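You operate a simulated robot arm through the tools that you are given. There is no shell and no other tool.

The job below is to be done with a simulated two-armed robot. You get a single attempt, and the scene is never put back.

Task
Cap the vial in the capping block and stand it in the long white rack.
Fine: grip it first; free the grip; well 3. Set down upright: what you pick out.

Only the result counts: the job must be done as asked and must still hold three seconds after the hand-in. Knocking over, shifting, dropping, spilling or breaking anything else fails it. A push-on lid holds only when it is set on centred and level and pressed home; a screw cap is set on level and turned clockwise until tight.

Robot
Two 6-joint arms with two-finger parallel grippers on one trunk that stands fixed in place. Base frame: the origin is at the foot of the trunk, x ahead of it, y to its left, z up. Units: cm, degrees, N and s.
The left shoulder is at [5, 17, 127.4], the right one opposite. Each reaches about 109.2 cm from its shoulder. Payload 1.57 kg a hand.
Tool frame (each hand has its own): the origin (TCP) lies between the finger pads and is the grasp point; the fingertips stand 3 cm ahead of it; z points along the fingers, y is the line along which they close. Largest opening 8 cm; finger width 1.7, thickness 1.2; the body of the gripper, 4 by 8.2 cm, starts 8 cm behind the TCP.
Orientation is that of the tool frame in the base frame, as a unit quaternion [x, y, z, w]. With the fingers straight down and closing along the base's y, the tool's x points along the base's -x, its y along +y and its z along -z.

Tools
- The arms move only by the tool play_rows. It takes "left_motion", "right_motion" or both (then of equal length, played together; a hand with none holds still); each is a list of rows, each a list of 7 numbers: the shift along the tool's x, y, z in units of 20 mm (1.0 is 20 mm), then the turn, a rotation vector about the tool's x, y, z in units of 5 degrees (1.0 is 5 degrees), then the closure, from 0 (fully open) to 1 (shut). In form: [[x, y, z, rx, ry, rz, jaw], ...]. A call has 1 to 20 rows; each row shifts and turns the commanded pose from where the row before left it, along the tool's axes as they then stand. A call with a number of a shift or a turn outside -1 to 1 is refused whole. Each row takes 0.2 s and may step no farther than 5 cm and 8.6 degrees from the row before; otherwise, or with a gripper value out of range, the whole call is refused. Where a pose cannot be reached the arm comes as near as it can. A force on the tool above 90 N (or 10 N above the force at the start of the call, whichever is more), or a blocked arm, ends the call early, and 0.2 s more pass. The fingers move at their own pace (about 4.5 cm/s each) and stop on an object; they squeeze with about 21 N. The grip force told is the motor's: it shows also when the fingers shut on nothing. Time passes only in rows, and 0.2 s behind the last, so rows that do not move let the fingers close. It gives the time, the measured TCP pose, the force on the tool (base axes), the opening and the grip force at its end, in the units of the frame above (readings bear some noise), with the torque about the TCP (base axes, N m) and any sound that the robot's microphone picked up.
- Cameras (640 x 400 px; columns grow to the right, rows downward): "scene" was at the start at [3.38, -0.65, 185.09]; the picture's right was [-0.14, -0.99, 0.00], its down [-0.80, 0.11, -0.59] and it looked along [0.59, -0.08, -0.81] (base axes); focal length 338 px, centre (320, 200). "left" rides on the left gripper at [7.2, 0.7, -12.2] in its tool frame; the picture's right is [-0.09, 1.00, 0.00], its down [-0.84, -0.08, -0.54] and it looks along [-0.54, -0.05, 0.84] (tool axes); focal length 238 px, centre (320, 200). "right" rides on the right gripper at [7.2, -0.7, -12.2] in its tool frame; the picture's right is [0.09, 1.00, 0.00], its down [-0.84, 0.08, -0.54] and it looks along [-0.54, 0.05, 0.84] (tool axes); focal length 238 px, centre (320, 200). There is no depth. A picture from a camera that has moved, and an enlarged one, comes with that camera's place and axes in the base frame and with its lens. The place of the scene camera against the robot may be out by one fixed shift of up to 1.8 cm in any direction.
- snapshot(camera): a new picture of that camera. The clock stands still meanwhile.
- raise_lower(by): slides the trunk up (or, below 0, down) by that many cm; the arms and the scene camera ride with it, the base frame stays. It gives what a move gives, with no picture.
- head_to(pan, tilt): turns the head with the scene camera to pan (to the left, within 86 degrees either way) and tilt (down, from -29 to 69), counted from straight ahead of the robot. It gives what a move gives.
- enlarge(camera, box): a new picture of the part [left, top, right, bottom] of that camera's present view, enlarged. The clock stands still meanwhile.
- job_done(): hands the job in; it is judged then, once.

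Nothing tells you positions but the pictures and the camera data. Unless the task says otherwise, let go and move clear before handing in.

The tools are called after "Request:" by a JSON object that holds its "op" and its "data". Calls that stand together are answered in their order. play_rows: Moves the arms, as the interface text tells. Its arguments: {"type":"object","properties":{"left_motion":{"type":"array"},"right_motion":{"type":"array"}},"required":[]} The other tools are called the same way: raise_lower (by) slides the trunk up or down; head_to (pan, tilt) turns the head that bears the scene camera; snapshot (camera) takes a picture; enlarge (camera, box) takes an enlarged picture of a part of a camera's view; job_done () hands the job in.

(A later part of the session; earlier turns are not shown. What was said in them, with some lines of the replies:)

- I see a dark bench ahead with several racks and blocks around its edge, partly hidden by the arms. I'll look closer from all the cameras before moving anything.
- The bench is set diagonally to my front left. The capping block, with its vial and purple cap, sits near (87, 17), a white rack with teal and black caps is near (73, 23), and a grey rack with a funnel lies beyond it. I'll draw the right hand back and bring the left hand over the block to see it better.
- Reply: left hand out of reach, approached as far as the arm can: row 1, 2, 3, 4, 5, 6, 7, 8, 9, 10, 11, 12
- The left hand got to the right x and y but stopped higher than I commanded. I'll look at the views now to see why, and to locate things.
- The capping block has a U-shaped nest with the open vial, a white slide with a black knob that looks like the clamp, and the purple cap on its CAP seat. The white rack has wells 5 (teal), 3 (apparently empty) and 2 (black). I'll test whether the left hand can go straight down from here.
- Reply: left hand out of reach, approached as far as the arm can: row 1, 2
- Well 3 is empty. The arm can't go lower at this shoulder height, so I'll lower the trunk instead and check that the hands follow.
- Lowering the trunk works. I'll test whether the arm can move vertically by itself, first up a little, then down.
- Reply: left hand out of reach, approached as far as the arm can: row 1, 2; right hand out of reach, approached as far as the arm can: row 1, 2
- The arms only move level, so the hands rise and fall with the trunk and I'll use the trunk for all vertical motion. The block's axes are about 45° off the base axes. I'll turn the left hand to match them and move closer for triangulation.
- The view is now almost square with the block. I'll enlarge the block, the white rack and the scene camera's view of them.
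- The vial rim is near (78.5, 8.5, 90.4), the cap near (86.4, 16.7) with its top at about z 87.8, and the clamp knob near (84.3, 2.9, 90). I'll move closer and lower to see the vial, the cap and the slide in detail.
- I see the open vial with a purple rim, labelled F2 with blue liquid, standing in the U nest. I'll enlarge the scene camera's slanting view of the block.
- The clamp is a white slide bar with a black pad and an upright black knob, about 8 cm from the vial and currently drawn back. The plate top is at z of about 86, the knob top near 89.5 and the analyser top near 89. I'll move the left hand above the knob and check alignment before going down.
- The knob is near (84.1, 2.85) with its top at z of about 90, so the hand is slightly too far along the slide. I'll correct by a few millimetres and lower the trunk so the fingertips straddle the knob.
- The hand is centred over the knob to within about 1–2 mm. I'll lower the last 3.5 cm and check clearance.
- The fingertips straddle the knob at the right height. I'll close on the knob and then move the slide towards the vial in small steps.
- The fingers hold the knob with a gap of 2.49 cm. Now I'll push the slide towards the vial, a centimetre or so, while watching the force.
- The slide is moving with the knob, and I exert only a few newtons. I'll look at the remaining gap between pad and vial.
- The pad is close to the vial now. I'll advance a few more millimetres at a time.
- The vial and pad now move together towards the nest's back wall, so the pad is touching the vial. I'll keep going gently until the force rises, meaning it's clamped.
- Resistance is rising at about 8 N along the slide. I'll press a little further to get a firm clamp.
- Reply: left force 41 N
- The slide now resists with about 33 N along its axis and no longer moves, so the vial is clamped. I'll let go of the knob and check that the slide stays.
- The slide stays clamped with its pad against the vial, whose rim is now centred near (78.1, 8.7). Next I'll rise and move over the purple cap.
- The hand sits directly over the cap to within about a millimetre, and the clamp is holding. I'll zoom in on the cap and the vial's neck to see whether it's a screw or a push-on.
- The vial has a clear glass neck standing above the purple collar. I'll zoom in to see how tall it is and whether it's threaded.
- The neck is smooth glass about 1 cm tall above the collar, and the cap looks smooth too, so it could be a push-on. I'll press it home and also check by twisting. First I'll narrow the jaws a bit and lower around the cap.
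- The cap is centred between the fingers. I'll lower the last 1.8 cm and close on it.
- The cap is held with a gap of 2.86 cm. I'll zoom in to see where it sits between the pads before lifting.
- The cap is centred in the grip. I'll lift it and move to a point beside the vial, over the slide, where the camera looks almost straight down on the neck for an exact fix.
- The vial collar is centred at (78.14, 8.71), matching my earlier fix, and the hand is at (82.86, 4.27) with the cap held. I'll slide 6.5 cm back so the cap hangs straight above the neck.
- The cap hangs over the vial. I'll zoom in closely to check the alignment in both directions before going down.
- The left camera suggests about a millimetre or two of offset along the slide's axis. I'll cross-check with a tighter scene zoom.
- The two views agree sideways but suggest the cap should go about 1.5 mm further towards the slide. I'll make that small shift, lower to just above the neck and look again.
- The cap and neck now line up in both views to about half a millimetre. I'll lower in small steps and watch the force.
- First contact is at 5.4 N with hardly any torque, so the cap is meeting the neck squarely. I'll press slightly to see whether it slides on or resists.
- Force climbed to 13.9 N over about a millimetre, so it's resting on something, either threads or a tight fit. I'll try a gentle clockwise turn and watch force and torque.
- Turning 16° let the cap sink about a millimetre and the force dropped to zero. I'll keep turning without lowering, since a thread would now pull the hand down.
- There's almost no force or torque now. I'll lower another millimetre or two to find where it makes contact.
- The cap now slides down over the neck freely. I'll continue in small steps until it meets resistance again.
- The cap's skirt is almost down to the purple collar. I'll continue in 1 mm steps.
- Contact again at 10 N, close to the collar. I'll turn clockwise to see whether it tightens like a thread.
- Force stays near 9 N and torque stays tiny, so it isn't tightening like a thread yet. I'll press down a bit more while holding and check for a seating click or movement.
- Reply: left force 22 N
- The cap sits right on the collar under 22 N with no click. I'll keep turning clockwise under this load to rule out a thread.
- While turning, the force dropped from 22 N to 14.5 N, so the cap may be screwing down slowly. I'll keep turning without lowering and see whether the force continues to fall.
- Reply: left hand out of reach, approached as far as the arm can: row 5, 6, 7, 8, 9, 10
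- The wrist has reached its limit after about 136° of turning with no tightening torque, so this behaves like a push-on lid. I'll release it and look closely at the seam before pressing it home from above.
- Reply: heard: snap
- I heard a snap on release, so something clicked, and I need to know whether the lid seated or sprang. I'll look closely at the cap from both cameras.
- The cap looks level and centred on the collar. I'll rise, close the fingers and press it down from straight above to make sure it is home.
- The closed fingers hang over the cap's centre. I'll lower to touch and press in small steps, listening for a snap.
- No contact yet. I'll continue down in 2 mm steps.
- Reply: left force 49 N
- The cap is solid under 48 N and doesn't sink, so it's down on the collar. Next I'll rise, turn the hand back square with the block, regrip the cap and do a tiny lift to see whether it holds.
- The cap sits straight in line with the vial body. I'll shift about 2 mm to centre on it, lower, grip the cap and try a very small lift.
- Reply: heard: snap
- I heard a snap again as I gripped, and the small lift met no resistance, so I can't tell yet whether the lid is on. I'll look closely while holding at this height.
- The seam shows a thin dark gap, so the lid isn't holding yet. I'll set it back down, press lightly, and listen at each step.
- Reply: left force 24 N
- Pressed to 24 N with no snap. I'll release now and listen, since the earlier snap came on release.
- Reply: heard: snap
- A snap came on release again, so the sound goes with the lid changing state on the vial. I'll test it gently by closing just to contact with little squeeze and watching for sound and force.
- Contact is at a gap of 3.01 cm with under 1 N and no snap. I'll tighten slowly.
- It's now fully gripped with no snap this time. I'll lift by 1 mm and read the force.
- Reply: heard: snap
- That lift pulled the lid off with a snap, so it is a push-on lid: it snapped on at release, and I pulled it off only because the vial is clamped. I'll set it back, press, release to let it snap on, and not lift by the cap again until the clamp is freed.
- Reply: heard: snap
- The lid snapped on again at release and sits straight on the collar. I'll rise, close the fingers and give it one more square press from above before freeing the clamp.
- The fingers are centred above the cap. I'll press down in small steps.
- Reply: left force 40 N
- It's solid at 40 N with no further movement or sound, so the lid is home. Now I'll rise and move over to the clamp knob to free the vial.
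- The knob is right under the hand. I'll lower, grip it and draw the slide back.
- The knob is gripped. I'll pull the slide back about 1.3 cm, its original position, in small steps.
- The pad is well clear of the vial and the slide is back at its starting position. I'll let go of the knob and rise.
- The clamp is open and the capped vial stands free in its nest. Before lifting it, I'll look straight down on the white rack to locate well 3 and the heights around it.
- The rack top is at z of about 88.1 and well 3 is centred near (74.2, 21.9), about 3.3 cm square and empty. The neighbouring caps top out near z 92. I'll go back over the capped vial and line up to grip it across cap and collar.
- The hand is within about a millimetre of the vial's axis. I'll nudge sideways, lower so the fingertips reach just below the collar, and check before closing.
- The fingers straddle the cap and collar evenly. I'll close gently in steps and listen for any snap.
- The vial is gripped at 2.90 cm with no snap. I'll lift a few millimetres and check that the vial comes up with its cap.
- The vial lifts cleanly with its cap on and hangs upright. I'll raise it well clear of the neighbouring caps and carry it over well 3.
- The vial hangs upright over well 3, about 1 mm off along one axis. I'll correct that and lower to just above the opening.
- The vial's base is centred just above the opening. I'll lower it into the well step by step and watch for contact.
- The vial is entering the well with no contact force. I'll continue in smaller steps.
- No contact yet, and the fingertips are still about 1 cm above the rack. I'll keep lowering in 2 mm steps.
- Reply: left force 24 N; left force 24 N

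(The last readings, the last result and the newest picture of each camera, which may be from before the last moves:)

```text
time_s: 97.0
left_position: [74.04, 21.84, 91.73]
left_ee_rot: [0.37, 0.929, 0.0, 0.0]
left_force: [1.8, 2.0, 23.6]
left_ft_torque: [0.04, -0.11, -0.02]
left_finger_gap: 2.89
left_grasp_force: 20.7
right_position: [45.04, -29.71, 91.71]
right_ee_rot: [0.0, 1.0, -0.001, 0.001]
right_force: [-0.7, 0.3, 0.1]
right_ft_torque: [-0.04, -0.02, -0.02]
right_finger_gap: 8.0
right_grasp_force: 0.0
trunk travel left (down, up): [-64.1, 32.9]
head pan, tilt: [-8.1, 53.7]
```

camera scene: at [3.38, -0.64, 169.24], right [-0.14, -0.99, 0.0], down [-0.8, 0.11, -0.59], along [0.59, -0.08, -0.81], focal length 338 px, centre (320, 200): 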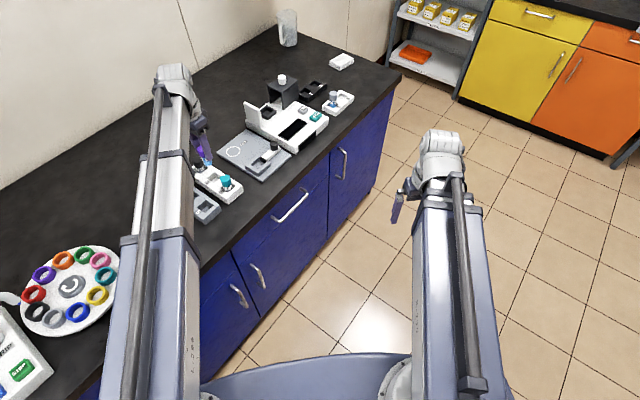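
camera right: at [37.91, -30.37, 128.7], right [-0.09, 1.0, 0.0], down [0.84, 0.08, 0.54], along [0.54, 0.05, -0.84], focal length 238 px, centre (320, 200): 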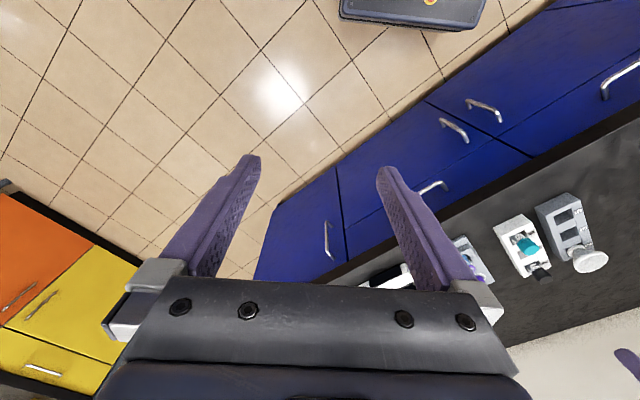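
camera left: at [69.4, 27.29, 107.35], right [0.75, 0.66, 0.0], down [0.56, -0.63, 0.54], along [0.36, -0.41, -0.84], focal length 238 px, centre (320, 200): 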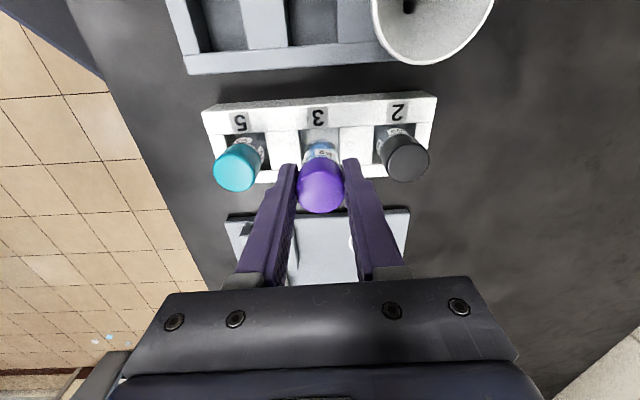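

The vial is standing on the well floor; the force levelled off as the fingers began to slip. I'll ease off the pressure, then open the fingers gently.

Request:
{"op": "raise_lower", "data": {"by": 0.2}}

Request:
{"op": "play_rows", "data": {"left_motion": [[0, 0, 0, 0, 0, 0, 0.65], [0, 0, 0, 0, 0, 0, 0.64], [0, 0, 0, 0, 0, 0, 0.63], [0, 0, 0, 0, 0, 0, 0.62], [0, 0, 0, 0, 0, 0, 0.6], [0, 0, 0, 0, 0, 0, 0.56], [0, 0, 0, 0, 0, 0, 0.5], [0, 0, 0, 0, 0, 0, 0.45], [0, 0, 0, 0, 0, 0, 0.42]]}}

Request:
{"op": "enlarge", "data": {"camera": "left", "box": [240, 60, 400, 220]}}

Request:
{"op": "enlarge", "data": {"camera": "scene", "box": [190, 120, 240, 170]}}

```text
time_s: 97.5
left_position: [74.11, 21.84, 91.8]
left_ee_rot: [0.369, 0.929, -0.001, -0.001]
left_force: [-0.5, -0.1, -0.5]
left_ft_torque: [-0.03, -0.04, 0.04]
left_finger_gap: 2.88
left_grasp_force: 21.5
right_position: [45.05, -29.75, 91.65]
right_ee_rot: [0.0, 1.0, 0.0, 0.0]
right_force: [-0.4, -0.6, -0.2]
right_ft_torque: [-0.04, 0.02, -0.02]
right_finger_gap: 8.02
right_grasp_force: 0.1
trunk travel left (down, up): [-64.3, 32.7]
head pan, tilt: [-8.1, 53.7]
```

```text
time_s: 99.5
left_position: [74.16, 21.79, 91.74]
left_ee_rot: [0.37, 0.929, -0.001, -0.001]
left_force: [0.3, 0.5, 0.0]
left_ft_torque: [-0.03, -0.02, 0.02]
left_finger_gap: 4.62
left_grasp_force: 0.1
right_position: [45.1, -29.63, 91.74]
right_ee_rot: [0.0, 1.0, 0.0, 0.001]
right_force: [0.3, -1.0, 0.4]
right_ft_torque: [0.02, -0.03, 0.03]
right_finger_gap: 8.0
right_grasp_force: 0.0
trunk travel left (down, up): [-64.3, 32.7]
head pan, tilt: [-8.1, 53.7]
```

```text
2.50 times, centred on (320, 140) of left
camera zoom: at [69.41, 27.29, 103.99], right [0.75, 0.66, 0.0], down [0.56, -0.63, 0.54], along [0.36, -0.41, -0.84], focal length 596 px, centre (320, 350)
```

zoom: 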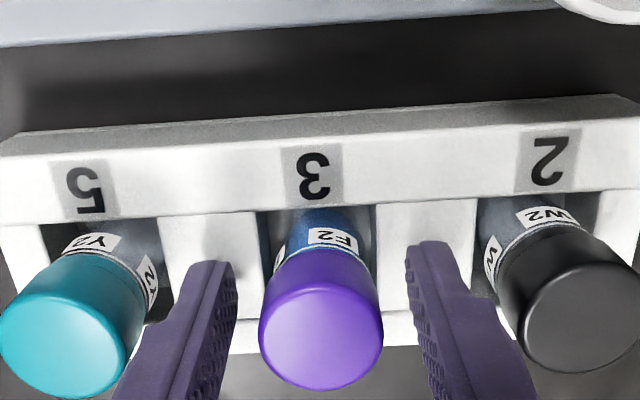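

```text
8.00 times, centred on (215, 145) of scene
camera zoom: at [3.38, -0.65, 160.49], right [-0.14, -0.99, 0.0], down [-0.8, 0.11, -0.59], along [0.59, -0.08, -0.81], focal length 2706 px, centre (1160, 640)
```

zoom: 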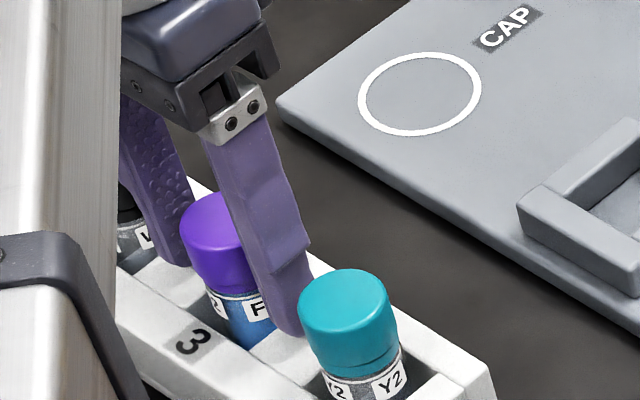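

The vial was released without a sound and stands in well 3 level with its neighbours. I'll rise straight up and compare its cap with the two properly closed vials beside it.

Request:
{"op": "raise_lower", "data": {"by": 8}}

Request:
{"op": "enlarge", "data": {"camera": "left", "box": [220, 60, 420, 200]}}

Request:
{"op": "enlarge", "data": {"camera": "scene", "box": [190, 140, 240, 190]}}

```text
time_s: 100.7
left_position: [74.13, 21.83, 99.69]
left_ee_rot: [0.37, 0.929, -0.001, 0.0]
left_force: [0.3, 0.3, 0.1]
left_ft_torque: [0.0, 0.01, -0.02]
left_finger_gap: 4.65
left_grasp_force: 0.0
right_position: [45.1, -29.74, 99.76]
right_ee_rot: [0.0, 1.0, 0.0, 0.0]
right_force: [-0.3, 0.4, -0.4]
right_ft_torque: [-0.01, -0.05, 0.02]
right_finger_gap: 8.01
right_grasp_force: 0.1
trunk travel left (down, up): [-72.3, 24.7]
head pan, tilt: [-8.1, 53.7]
```

```text
2.86 times, centred on (320, 130) of left
camera zoom: at [69.42, 27.29, 111.98], right [0.75, 0.66, 0.0], down [0.56, -0.63, 0.54], along [0.36, -0.41, -0.84], focal length 681 px, centre (320, 400)
```

zoom: 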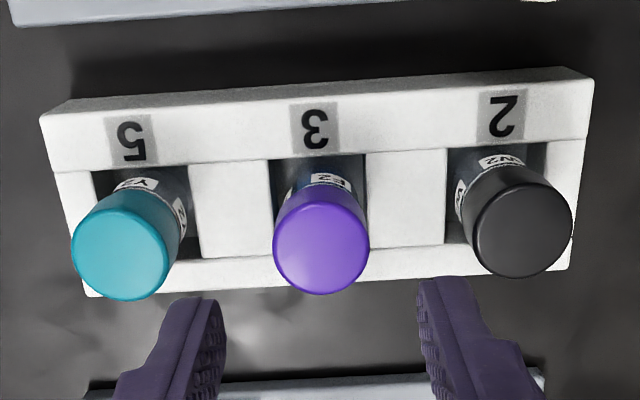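

```text
8.00 times, centred on (215, 165) of scene
camera zoom: at [3.4, -0.65, 168.48], right [-0.14, -0.99, 0.0], down [-0.8, 0.11, -0.59], along [0.59, -0.08, -0.81], focal length 2706 px, centre (1160, 480)
```

zoom: 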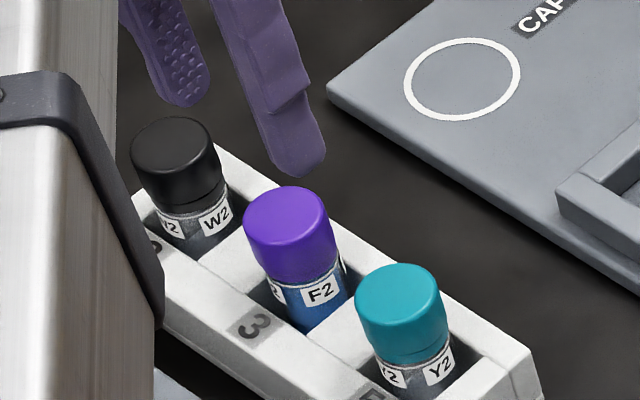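

Request:
{"op": "enlarge", "data": {"camera": "scene", "box": [202, 150, 234, 182]}}

Request:
{"op": "enlarge", "data": {"camera": "left", "box": [235, 110, 405, 170]}}

Request:
{"op": "enlarge", "data": {"camera": "scene", "box": [206, 160, 224, 180]}}

```text
12.50 times, centred on (218, 166) of scene
camera zoom: at [3.4, -0.65, 168.48], right [-0.14, -0.99, 0.0], down [-0.8, 0.11, -0.59], along [0.59, -0.08, -0.81], focal length 4228 px, centre (1595, 625)
```

zoom: 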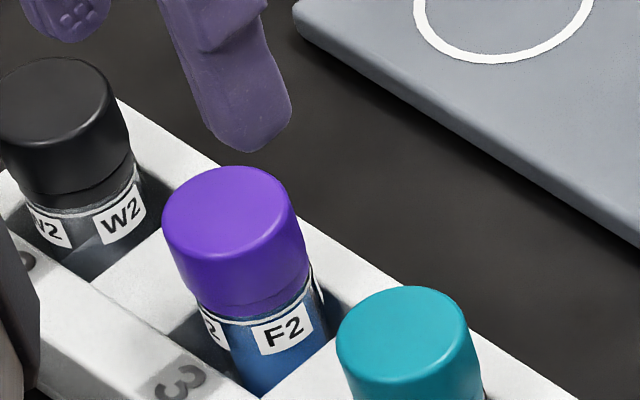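

```text
3.76 times, centred on (320, 140) of left
camera zoom: at [69.42, 27.29, 111.98], right [0.75, 0.66, 0.0], down [0.56, -0.63, 0.54], along [0.36, -0.41, -0.84], focal length 897 px, centre (320, 426)
```

zoom: 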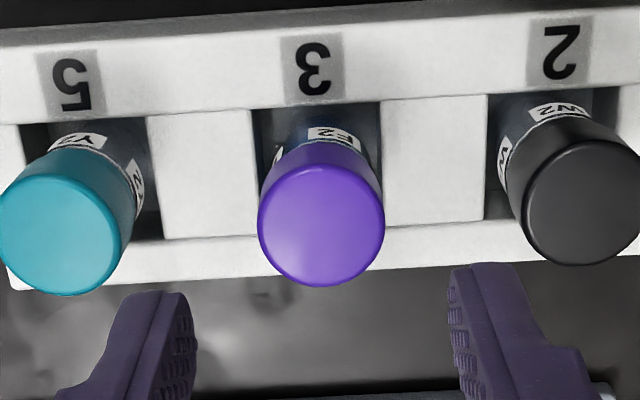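

```text
16.00 times, centred on (215, 170) of scene
camera zoom: at [3.4, -0.65, 168.48], right [-0.14, -0.99, 0.0], down [-0.8, 0.11, -0.59], along [0.59, -0.08, -0.81], focal length 5412 px, centre (2000, 680)
```

zoom: 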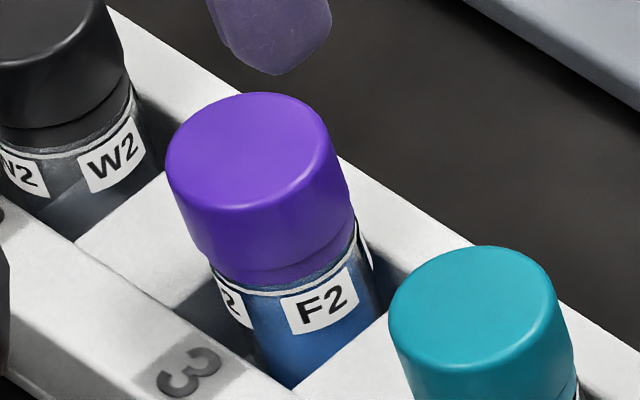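

The purple cap sits as low on its collar as the black and teal ones. As a last check I'll grip only the cap, very gently, and lift a few millimetres: the vial, now free, should come up with it.

Request:
{"op": "raise_lower", "data": {"by": -6.1}}

Request:
{"op": "play_rows", "data": {"left_motion": [[0, 0, 0, 0, 0, 0, 0.5], [0, 0, 0, 0, 0, 0, 0.58], [0, 0, 0, 0, 0, 0, 0.61], [0, 0, 0, 0, 0, 0, 0.62], [0, 0, 0, 0, 0, 0, 0.625], [0, 0, 0, 0, 0, 0, 0.63], [0, 0, 0, 0, 0, 0, 0.635], [0, 0, 0, 0, 0, 0, 0.64], [0, 0, 0, 0, 0, 0, 0.645], [0, 0, 0, 0, 0, 0, 0.65]]}}

Request:
{"op": "enlarge", "data": {"camera": "scene", "box": [190, 125, 240, 175]}}

```text
time_s: 101.7
left_position: [74.13, 21.69, 93.7]
left_ee_rot: [0.369, 0.929, 0.0, 0.0]
left_force: [-0.7, 0.3, 0.3]
left_ft_torque: [-0.02, -0.02, 0.02]
left_finger_gap: 4.66
left_grasp_force: 0.1
right_position: [45.01, -29.68, 93.75]
right_ee_rot: [0.0, 1.0, 0.0, -0.001]
right_force: [-0.1, 0.5, -0.5]
right_ft_torque: [-0.03, 0.0, -0.01]
right_finger_gap: 8.0
right_grasp_force: 0.0
trunk travel left (down, up): [-66.2, 30.8]
head pan, tilt: [-8.1, 53.7]
```

```text
time_s: 103.9
left_position: [74.03, 21.66, 93.65]
left_ee_rot: [0.367, 0.93, -0.001, -0.001]
left_force: [0.3, -0.4, 0.1]
left_ft_torque: [-0.01, -0.05, 0.0]
left_finger_gap: 2.9
left_grasp_force: 2.6
right_position: [45.09, -29.65, 93.67]
right_ee_rot: [0.0, 1.0, 0.0, 0.0]
right_force: [0.5, -0.5, 0.5]
right_ft_torque: [-0.02, 0.01, 0.01]
right_finger_gap: 8.0
right_grasp_force: 0.1
trunk travel left (down, up): [-66.2, 30.8]
head pan, tilt: [-8.1, 53.7]
```

```text
8.00 times, centred on (215, 150) of scene
camera zoom: at [3.38, -0.65, 162.39], right [-0.14, -0.99, 0.0], down [-0.8, 0.11, -0.59], along [0.59, -0.08, -0.81], focal length 2706 px, centre (1160, 600)
```

zoom: 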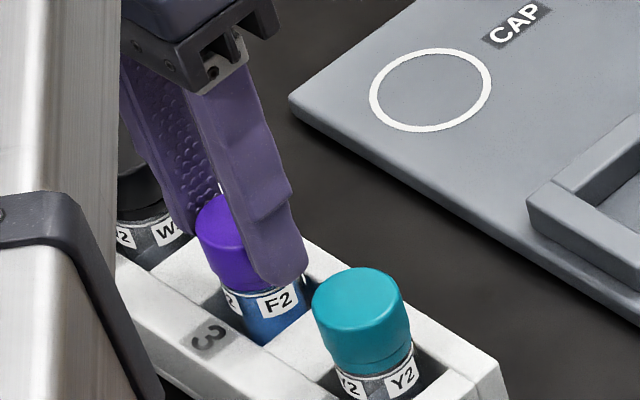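

The fingers are lightly on the cap alone. I'll firm up the grip slightly and lift 4 mm.

Request:
{"op": "play_rows", "data": {"left_motion": [[0, 0, 0, 0, 0, 0, 0.655], [0, 0, 0, 0, 0, 0, 0.66], [0, 0, 0, 0, 0, 0, 0.66]]}}

Request:
{"op": "raise_lower", "data": {"by": 0.4}}

Request:
{"op": "enlarge", "data": {"camera": "scene", "box": [202, 140, 226, 164]}}

Request:
{"op": "enlarge", "data": {"camera": "left", "box": [260, 100, 380, 210]}}

```text
time_s: 104.7
left_position: [74.05, 21.91, 93.7]
left_ee_rot: [0.369, 0.929, -0.001, -0.001]
left_force: [0.3, -0.7, -0.2]
left_ft_torque: [0.0, 0.02, 0.0]
left_finger_gap: 2.86
left_grasp_force: 20.9
right_position: [45.06, -29.69, 93.74]
right_ee_rot: [0.0, 1.0, 0.0, 0.0]
right_force: [0.5, -1.0, 0.0]
right_ft_torque: [-0.02, -0.01, -0.01]
right_finger_gap: 7.97
right_grasp_force: 0.0
trunk travel left (down, up): [-66.2, 30.8]
head pan, tilt: [-8.1, 53.7]
```

```text
time_s: 105.2
left_position: [74.19, 21.78, 94.17]
left_ee_rot: [0.369, 0.929, 0.0, 0.0]
left_force: [-0.5, -0.5, -0.4]
left_ft_torque: [-0.01, 0.0, 0.0]
left_finger_gap: 2.85
left_grasp_force: 20.9
right_position: [45.09, -29.68, 94.13]
right_ee_rot: [0.0, 1.0, 0.0, -0.001]
right_force: [-0.9, 0.5, -1.0]
right_ft_torque: [0.02, 0.01, -0.02]
right_finger_gap: 7.99
right_grasp_force: 0.0
trunk travel left (down, up): [-66.6, 30.4]
head pan, tilt: [-8.1, 53.7]
```

```text
16.00 times, centred on (214, 152) of scene
camera zoom: at [3.4, -0.65, 162.79], right [-0.14, -0.99, 0.0], down [-0.8, 0.11, -0.59], along [0.59, -0.08, -0.81], focal length 5412 px, centre (2016, 968)
```

zoom: 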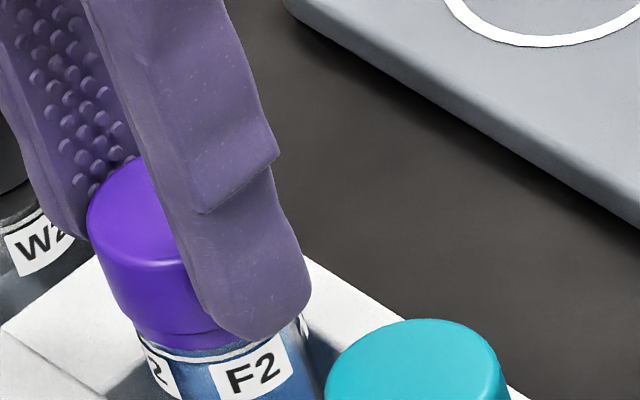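

```text
3.64 times, centred on (320, 155) of left
camera zoom: at [69.41, 27.29, 106.28], right [0.75, 0.66, 0.0], down [0.56, -0.63, 0.54], along [0.36, -0.41, -0.84], focal length 867 px, centre (320, 364)
```

zoom: 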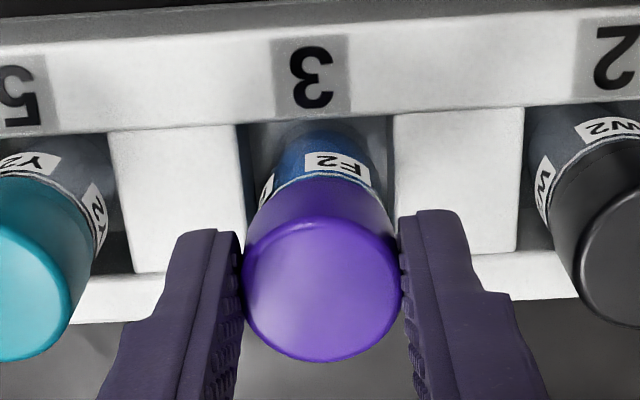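

No snap, and the seam stayed shut: the vial came up with its cap. I'll lift half a centimetre more to be certain.

Request:
{"op": "raise_lower", "data": {"by": 0.6}}

Request:
{"op": "enlarge", "data": {"camera": "scene", "box": [202, 144, 226, 168]}}

Request:
{"op": "enlarge", "data": {"camera": "left", "box": [260, 100, 380, 210]}}

```text
time_s: 105.7
left_position: [74.06, 21.82, 94.76]
left_ee_rot: [0.369, 0.929, -0.001, -0.001]
left_force: [-0.4, 0.3, 0.1]
left_ft_torque: [-0.02, 0.01, 0.0]
left_finger_gap: 2.87
left_grasp_force: 21.4
right_position: [45.0, -29.66, 94.78]
right_ee_rot: [0.0, 1.0, 0.0, -0.001]
right_force: [0.4, -0.4, 0.4]
right_ft_torque: [0.03, 0.0, -0.02]
right_finger_gap: 7.99
right_grasp_force: 0.0
trunk travel left (down, up): [-67.2, 29.8]
head pan, tilt: [-8.1, 53.7]
```

```text
16.00 times, centred on (214, 156) of scene
camera zoom: at [3.4, -0.65, 163.39], right [-0.14, -0.99, 0.0], down [-0.8, 0.11, -0.59], along [0.59, -0.08, -0.81], focal length 5412 px, centre (2016, 904)
```

zoom: 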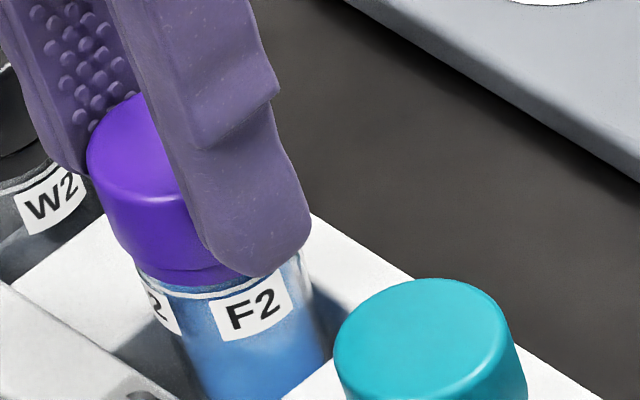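

```text
3.64 times, centred on (320, 155) of left
camera zoom: at [69.41, 27.29, 106.88], right [0.75, 0.66, 0.0], down [0.56, -0.63, 0.54], along [0.36, -0.41, -0.84], focal length 867 px, centre (320, 364)
```

zoom: 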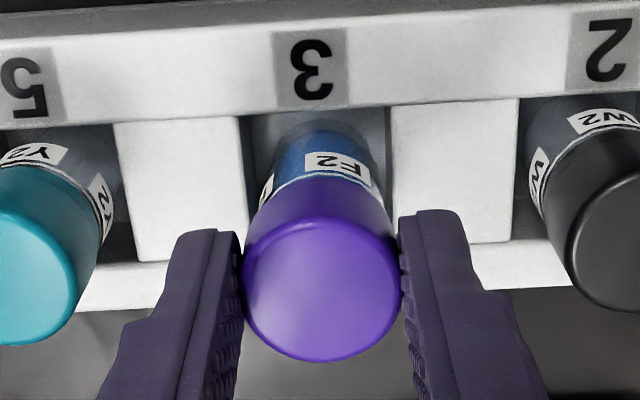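

The vial hangs from its cap alone, so the lid holds. I'll set it back on the well floor and let go.

Request:
{"op": "raise_lower", "data": {"by": -0.9}}

Request:
{"op": "raise_lower", "data": {"by": -0.1}}

Request:
{"op": "play_rows", "data": {"left_motion": [[0, 0, 0, 0, 0, 0, 0.65], [0, 0, 0, 0, 0, 0, 0.645], [0, 0, 0, 0, 0, 0, 0.64], [0, 0, 0, 0, 0, 0, 0.63], [0, 0, 0, 0, 0, 0, 0.62], [0, 0, 0, 0, 0, 0, 0.6], [0, 0, 0, 0, 0, 0, 0.56], [0, 0, 0, 0, 0, 0, 0.5], [0, 0, 0, 0, 0, 0, 0.42]]}}

Request:
{"op": "raise_lower", "data": {"by": 9}}

Request:
{"op": "enlarge", "data": {"camera": "scene", "box": [190, 140, 240, 190]}}

Request:
{"op": "snapshot", "data": {"camera": "left"}}

```text
time_s: 106.3
left_position: [74.1, 21.72, 93.8]
left_ee_rot: [0.369, 0.929, -0.001, -0.001]
left_force: [-0.3, 0.7, -0.6]
left_ft_torque: [0.01, 0.02, 0.03]
left_finger_gap: 2.86
left_grasp_force: 20.9
right_position: [45.05, -29.68, 93.81]
right_ee_rot: [0.0, 1.0, 0.001, 0.0]
right_force: [-0.4, -0.5, -0.4]
right_ft_torque: [0.01, -0.01, -0.01]
right_finger_gap: 7.98
right_grasp_force: 0.1
trunk travel left (down, up): [-66.3, 30.7]
head pan, tilt: [-8.1, 53.7]
```

```text
time_s: 106.8
left_position: [74.11, 21.89, 93.65]
left_ee_rot: [0.369, 0.929, -0.001, 0.0]
left_force: [0.4, -0.9, 1.2]
left_ft_torque: [-0.04, 0.03, -0.01]
left_finger_gap: 2.85
left_grasp_force: 21.1
right_position: [44.97, -29.65, 93.74]
right_ee_rot: [0.001, 1.0, 0.0, -0.001]
right_force: [0.1, -1.1, -0.3]
right_ft_torque: [0.06, 0.0, -0.01]
right_finger_gap: 8.0
right_grasp_force: 0.1
trunk travel left (down, up): [-66.2, 30.8]
head pan, tilt: [-8.1, 53.7]
```

```text
time_s: 108.8
left_position: [74.14, 21.81, 93.63]
left_ee_rot: [0.369, 0.929, -0.001, 0.0]
left_force: [-0.7, 0.2, 0.0]
left_ft_torque: [-0.03, 0.02, -0.01]
left_finger_gap: 4.63
left_grasp_force: 0.2
right_position: [45.07, -29.62, 93.68]
right_ee_rot: [0.0, 1.0, 0.001, 0.0]
right_force: [-0.5, 0.2, -0.2]
right_ft_torque: [-0.01, -0.02, 0.0]
right_finger_gap: 8.01
right_grasp_force: 0.0
trunk travel left (down, up): [-66.2, 30.8]
head pan, tilt: [-8.1, 53.7]
```

```text
time_s: 110.1
left_position: [74.06, 21.87, 102.78]
left_ee_rot: [0.368, 0.93, -0.001, 0.0]
left_force: [-0.1, -0.5, 0.0]
left_ft_torque: [0.01, 0.0, 0.01]
left_finger_gap: 4.65
left_grasp_force: 0.1
right_position: [44.99, -29.59, 102.8]
right_ee_rot: [0.0, 1.0, 0.0, 0.0]
right_force: [-0.3, -0.4, -0.3]
right_ft_torque: [-0.01, 0.02, 0.0]
right_finger_gap: 8.0
right_grasp_force: 0.2
trunk travel left (down, up): [-75.2, 21.8]
head pan, tilt: [-8.1, 53.7]
```

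```text
8.00 times, centred on (215, 165) of scene
camera zoom: at [3.39, -0.65, 171.38], right [-0.14, -0.99, 0.0], down [-0.8, 0.11, -0.59], along [0.59, -0.08, -0.81], focal length 2706 px, centre (1160, 480)
```

zoom: 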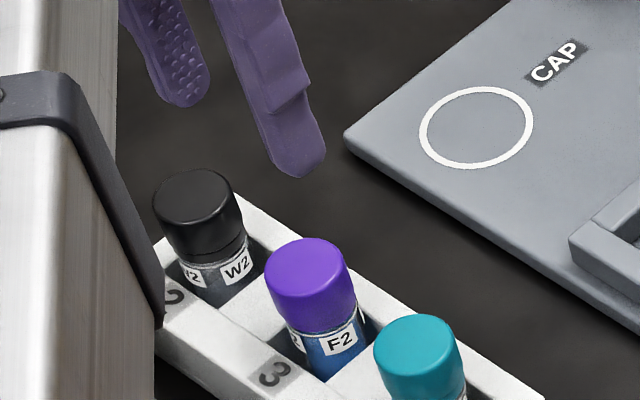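

```text
taken
camera left: at [69.41, 27.29, 114.88], right [0.75, 0.66, 0.0], down [0.56, -0.63, 0.54], along [0.36, -0.41, -0.84], focal length 238 px, centre (320, 200)
```

left: 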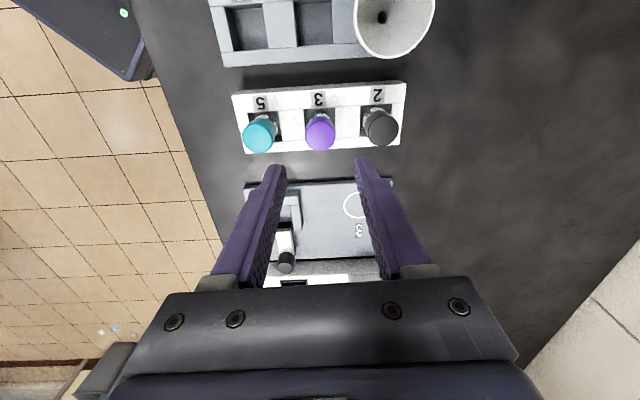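

The capped vial stands upright in well 3 between the teal and black vials, the clamp is open, and nothing else has moved. I'll rise a little further clear and then hand in.

Request:
{"op": "raise_lower", "data": {"by": 6}}

Request:
{"op": "snapshot", "data": {"camera": "scene"}}

```text
time_s: 111.1
left_position: [74.15, 21.87, 108.67]
left_ee_rot: [0.369, 0.93, 0.0, 0.0]
left_force: [-0.1, 0.6, 0.6]
left_ft_torque: [-0.03, 0.01, -0.01]
left_finger_gap: 4.65
left_grasp_force: 0.0
right_position: [45.03, -29.73, 108.62]
right_ee_rot: [0.001, 1.0, 0.0, 0.0]
right_force: [-0.5, -0.8, 0.5]
right_ft_torque: [0.02, -0.02, -0.03]
right_finger_gap: 8.0
right_grasp_force: 0.0
trunk travel left (down, up): [-81.2, 15.8]
head pan, tilt: [-8.1, 53.7]
```

```text
taken
camera scene: at [3.4, -0.65, 177.38], right [-0.14, -0.99, 0.0], down [-0.8, 0.11, -0.59], along [0.59, -0.08, -0.81], focal length 338 px, centre (320, 200)
```

scene: 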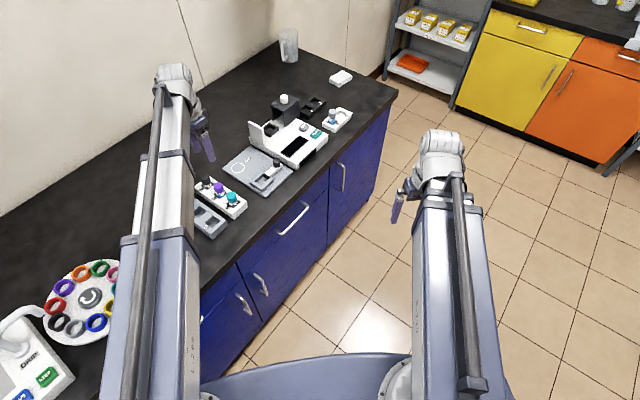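

Everything on the bench is in place, the purple-capped vial stands in well 3 of the white rack, and both hands are clear. I'm handing the job in.

Request:
{"op": "job_done", "data": {}}

```text
The job is handed in.
```

The vial is capped and standing upright in well 3 of the long white rack, and I've handed the job in. No verdict came back.

- **Clamping:** I slid the block's clamp against the vial before capping, and drew it back to its starting position afterwards.
- **Cap:** It behaved as a push-on lid: turning it about 136° never tightened it. I pressed it to about 40 N from above and it didn't sink any further. While testing it in the clamp, it came off twice and I pressed it back on each time. After the last time it stayed on.
- **Check:** In the rack, I gripped only the cap and lifted about 1 cm. The vial came up with it, so I set it back down in the well.
- **Surroundings:** In the last pictures, the teal and black vials, the other racks and the analyser all look as they did. Both hands are clear.
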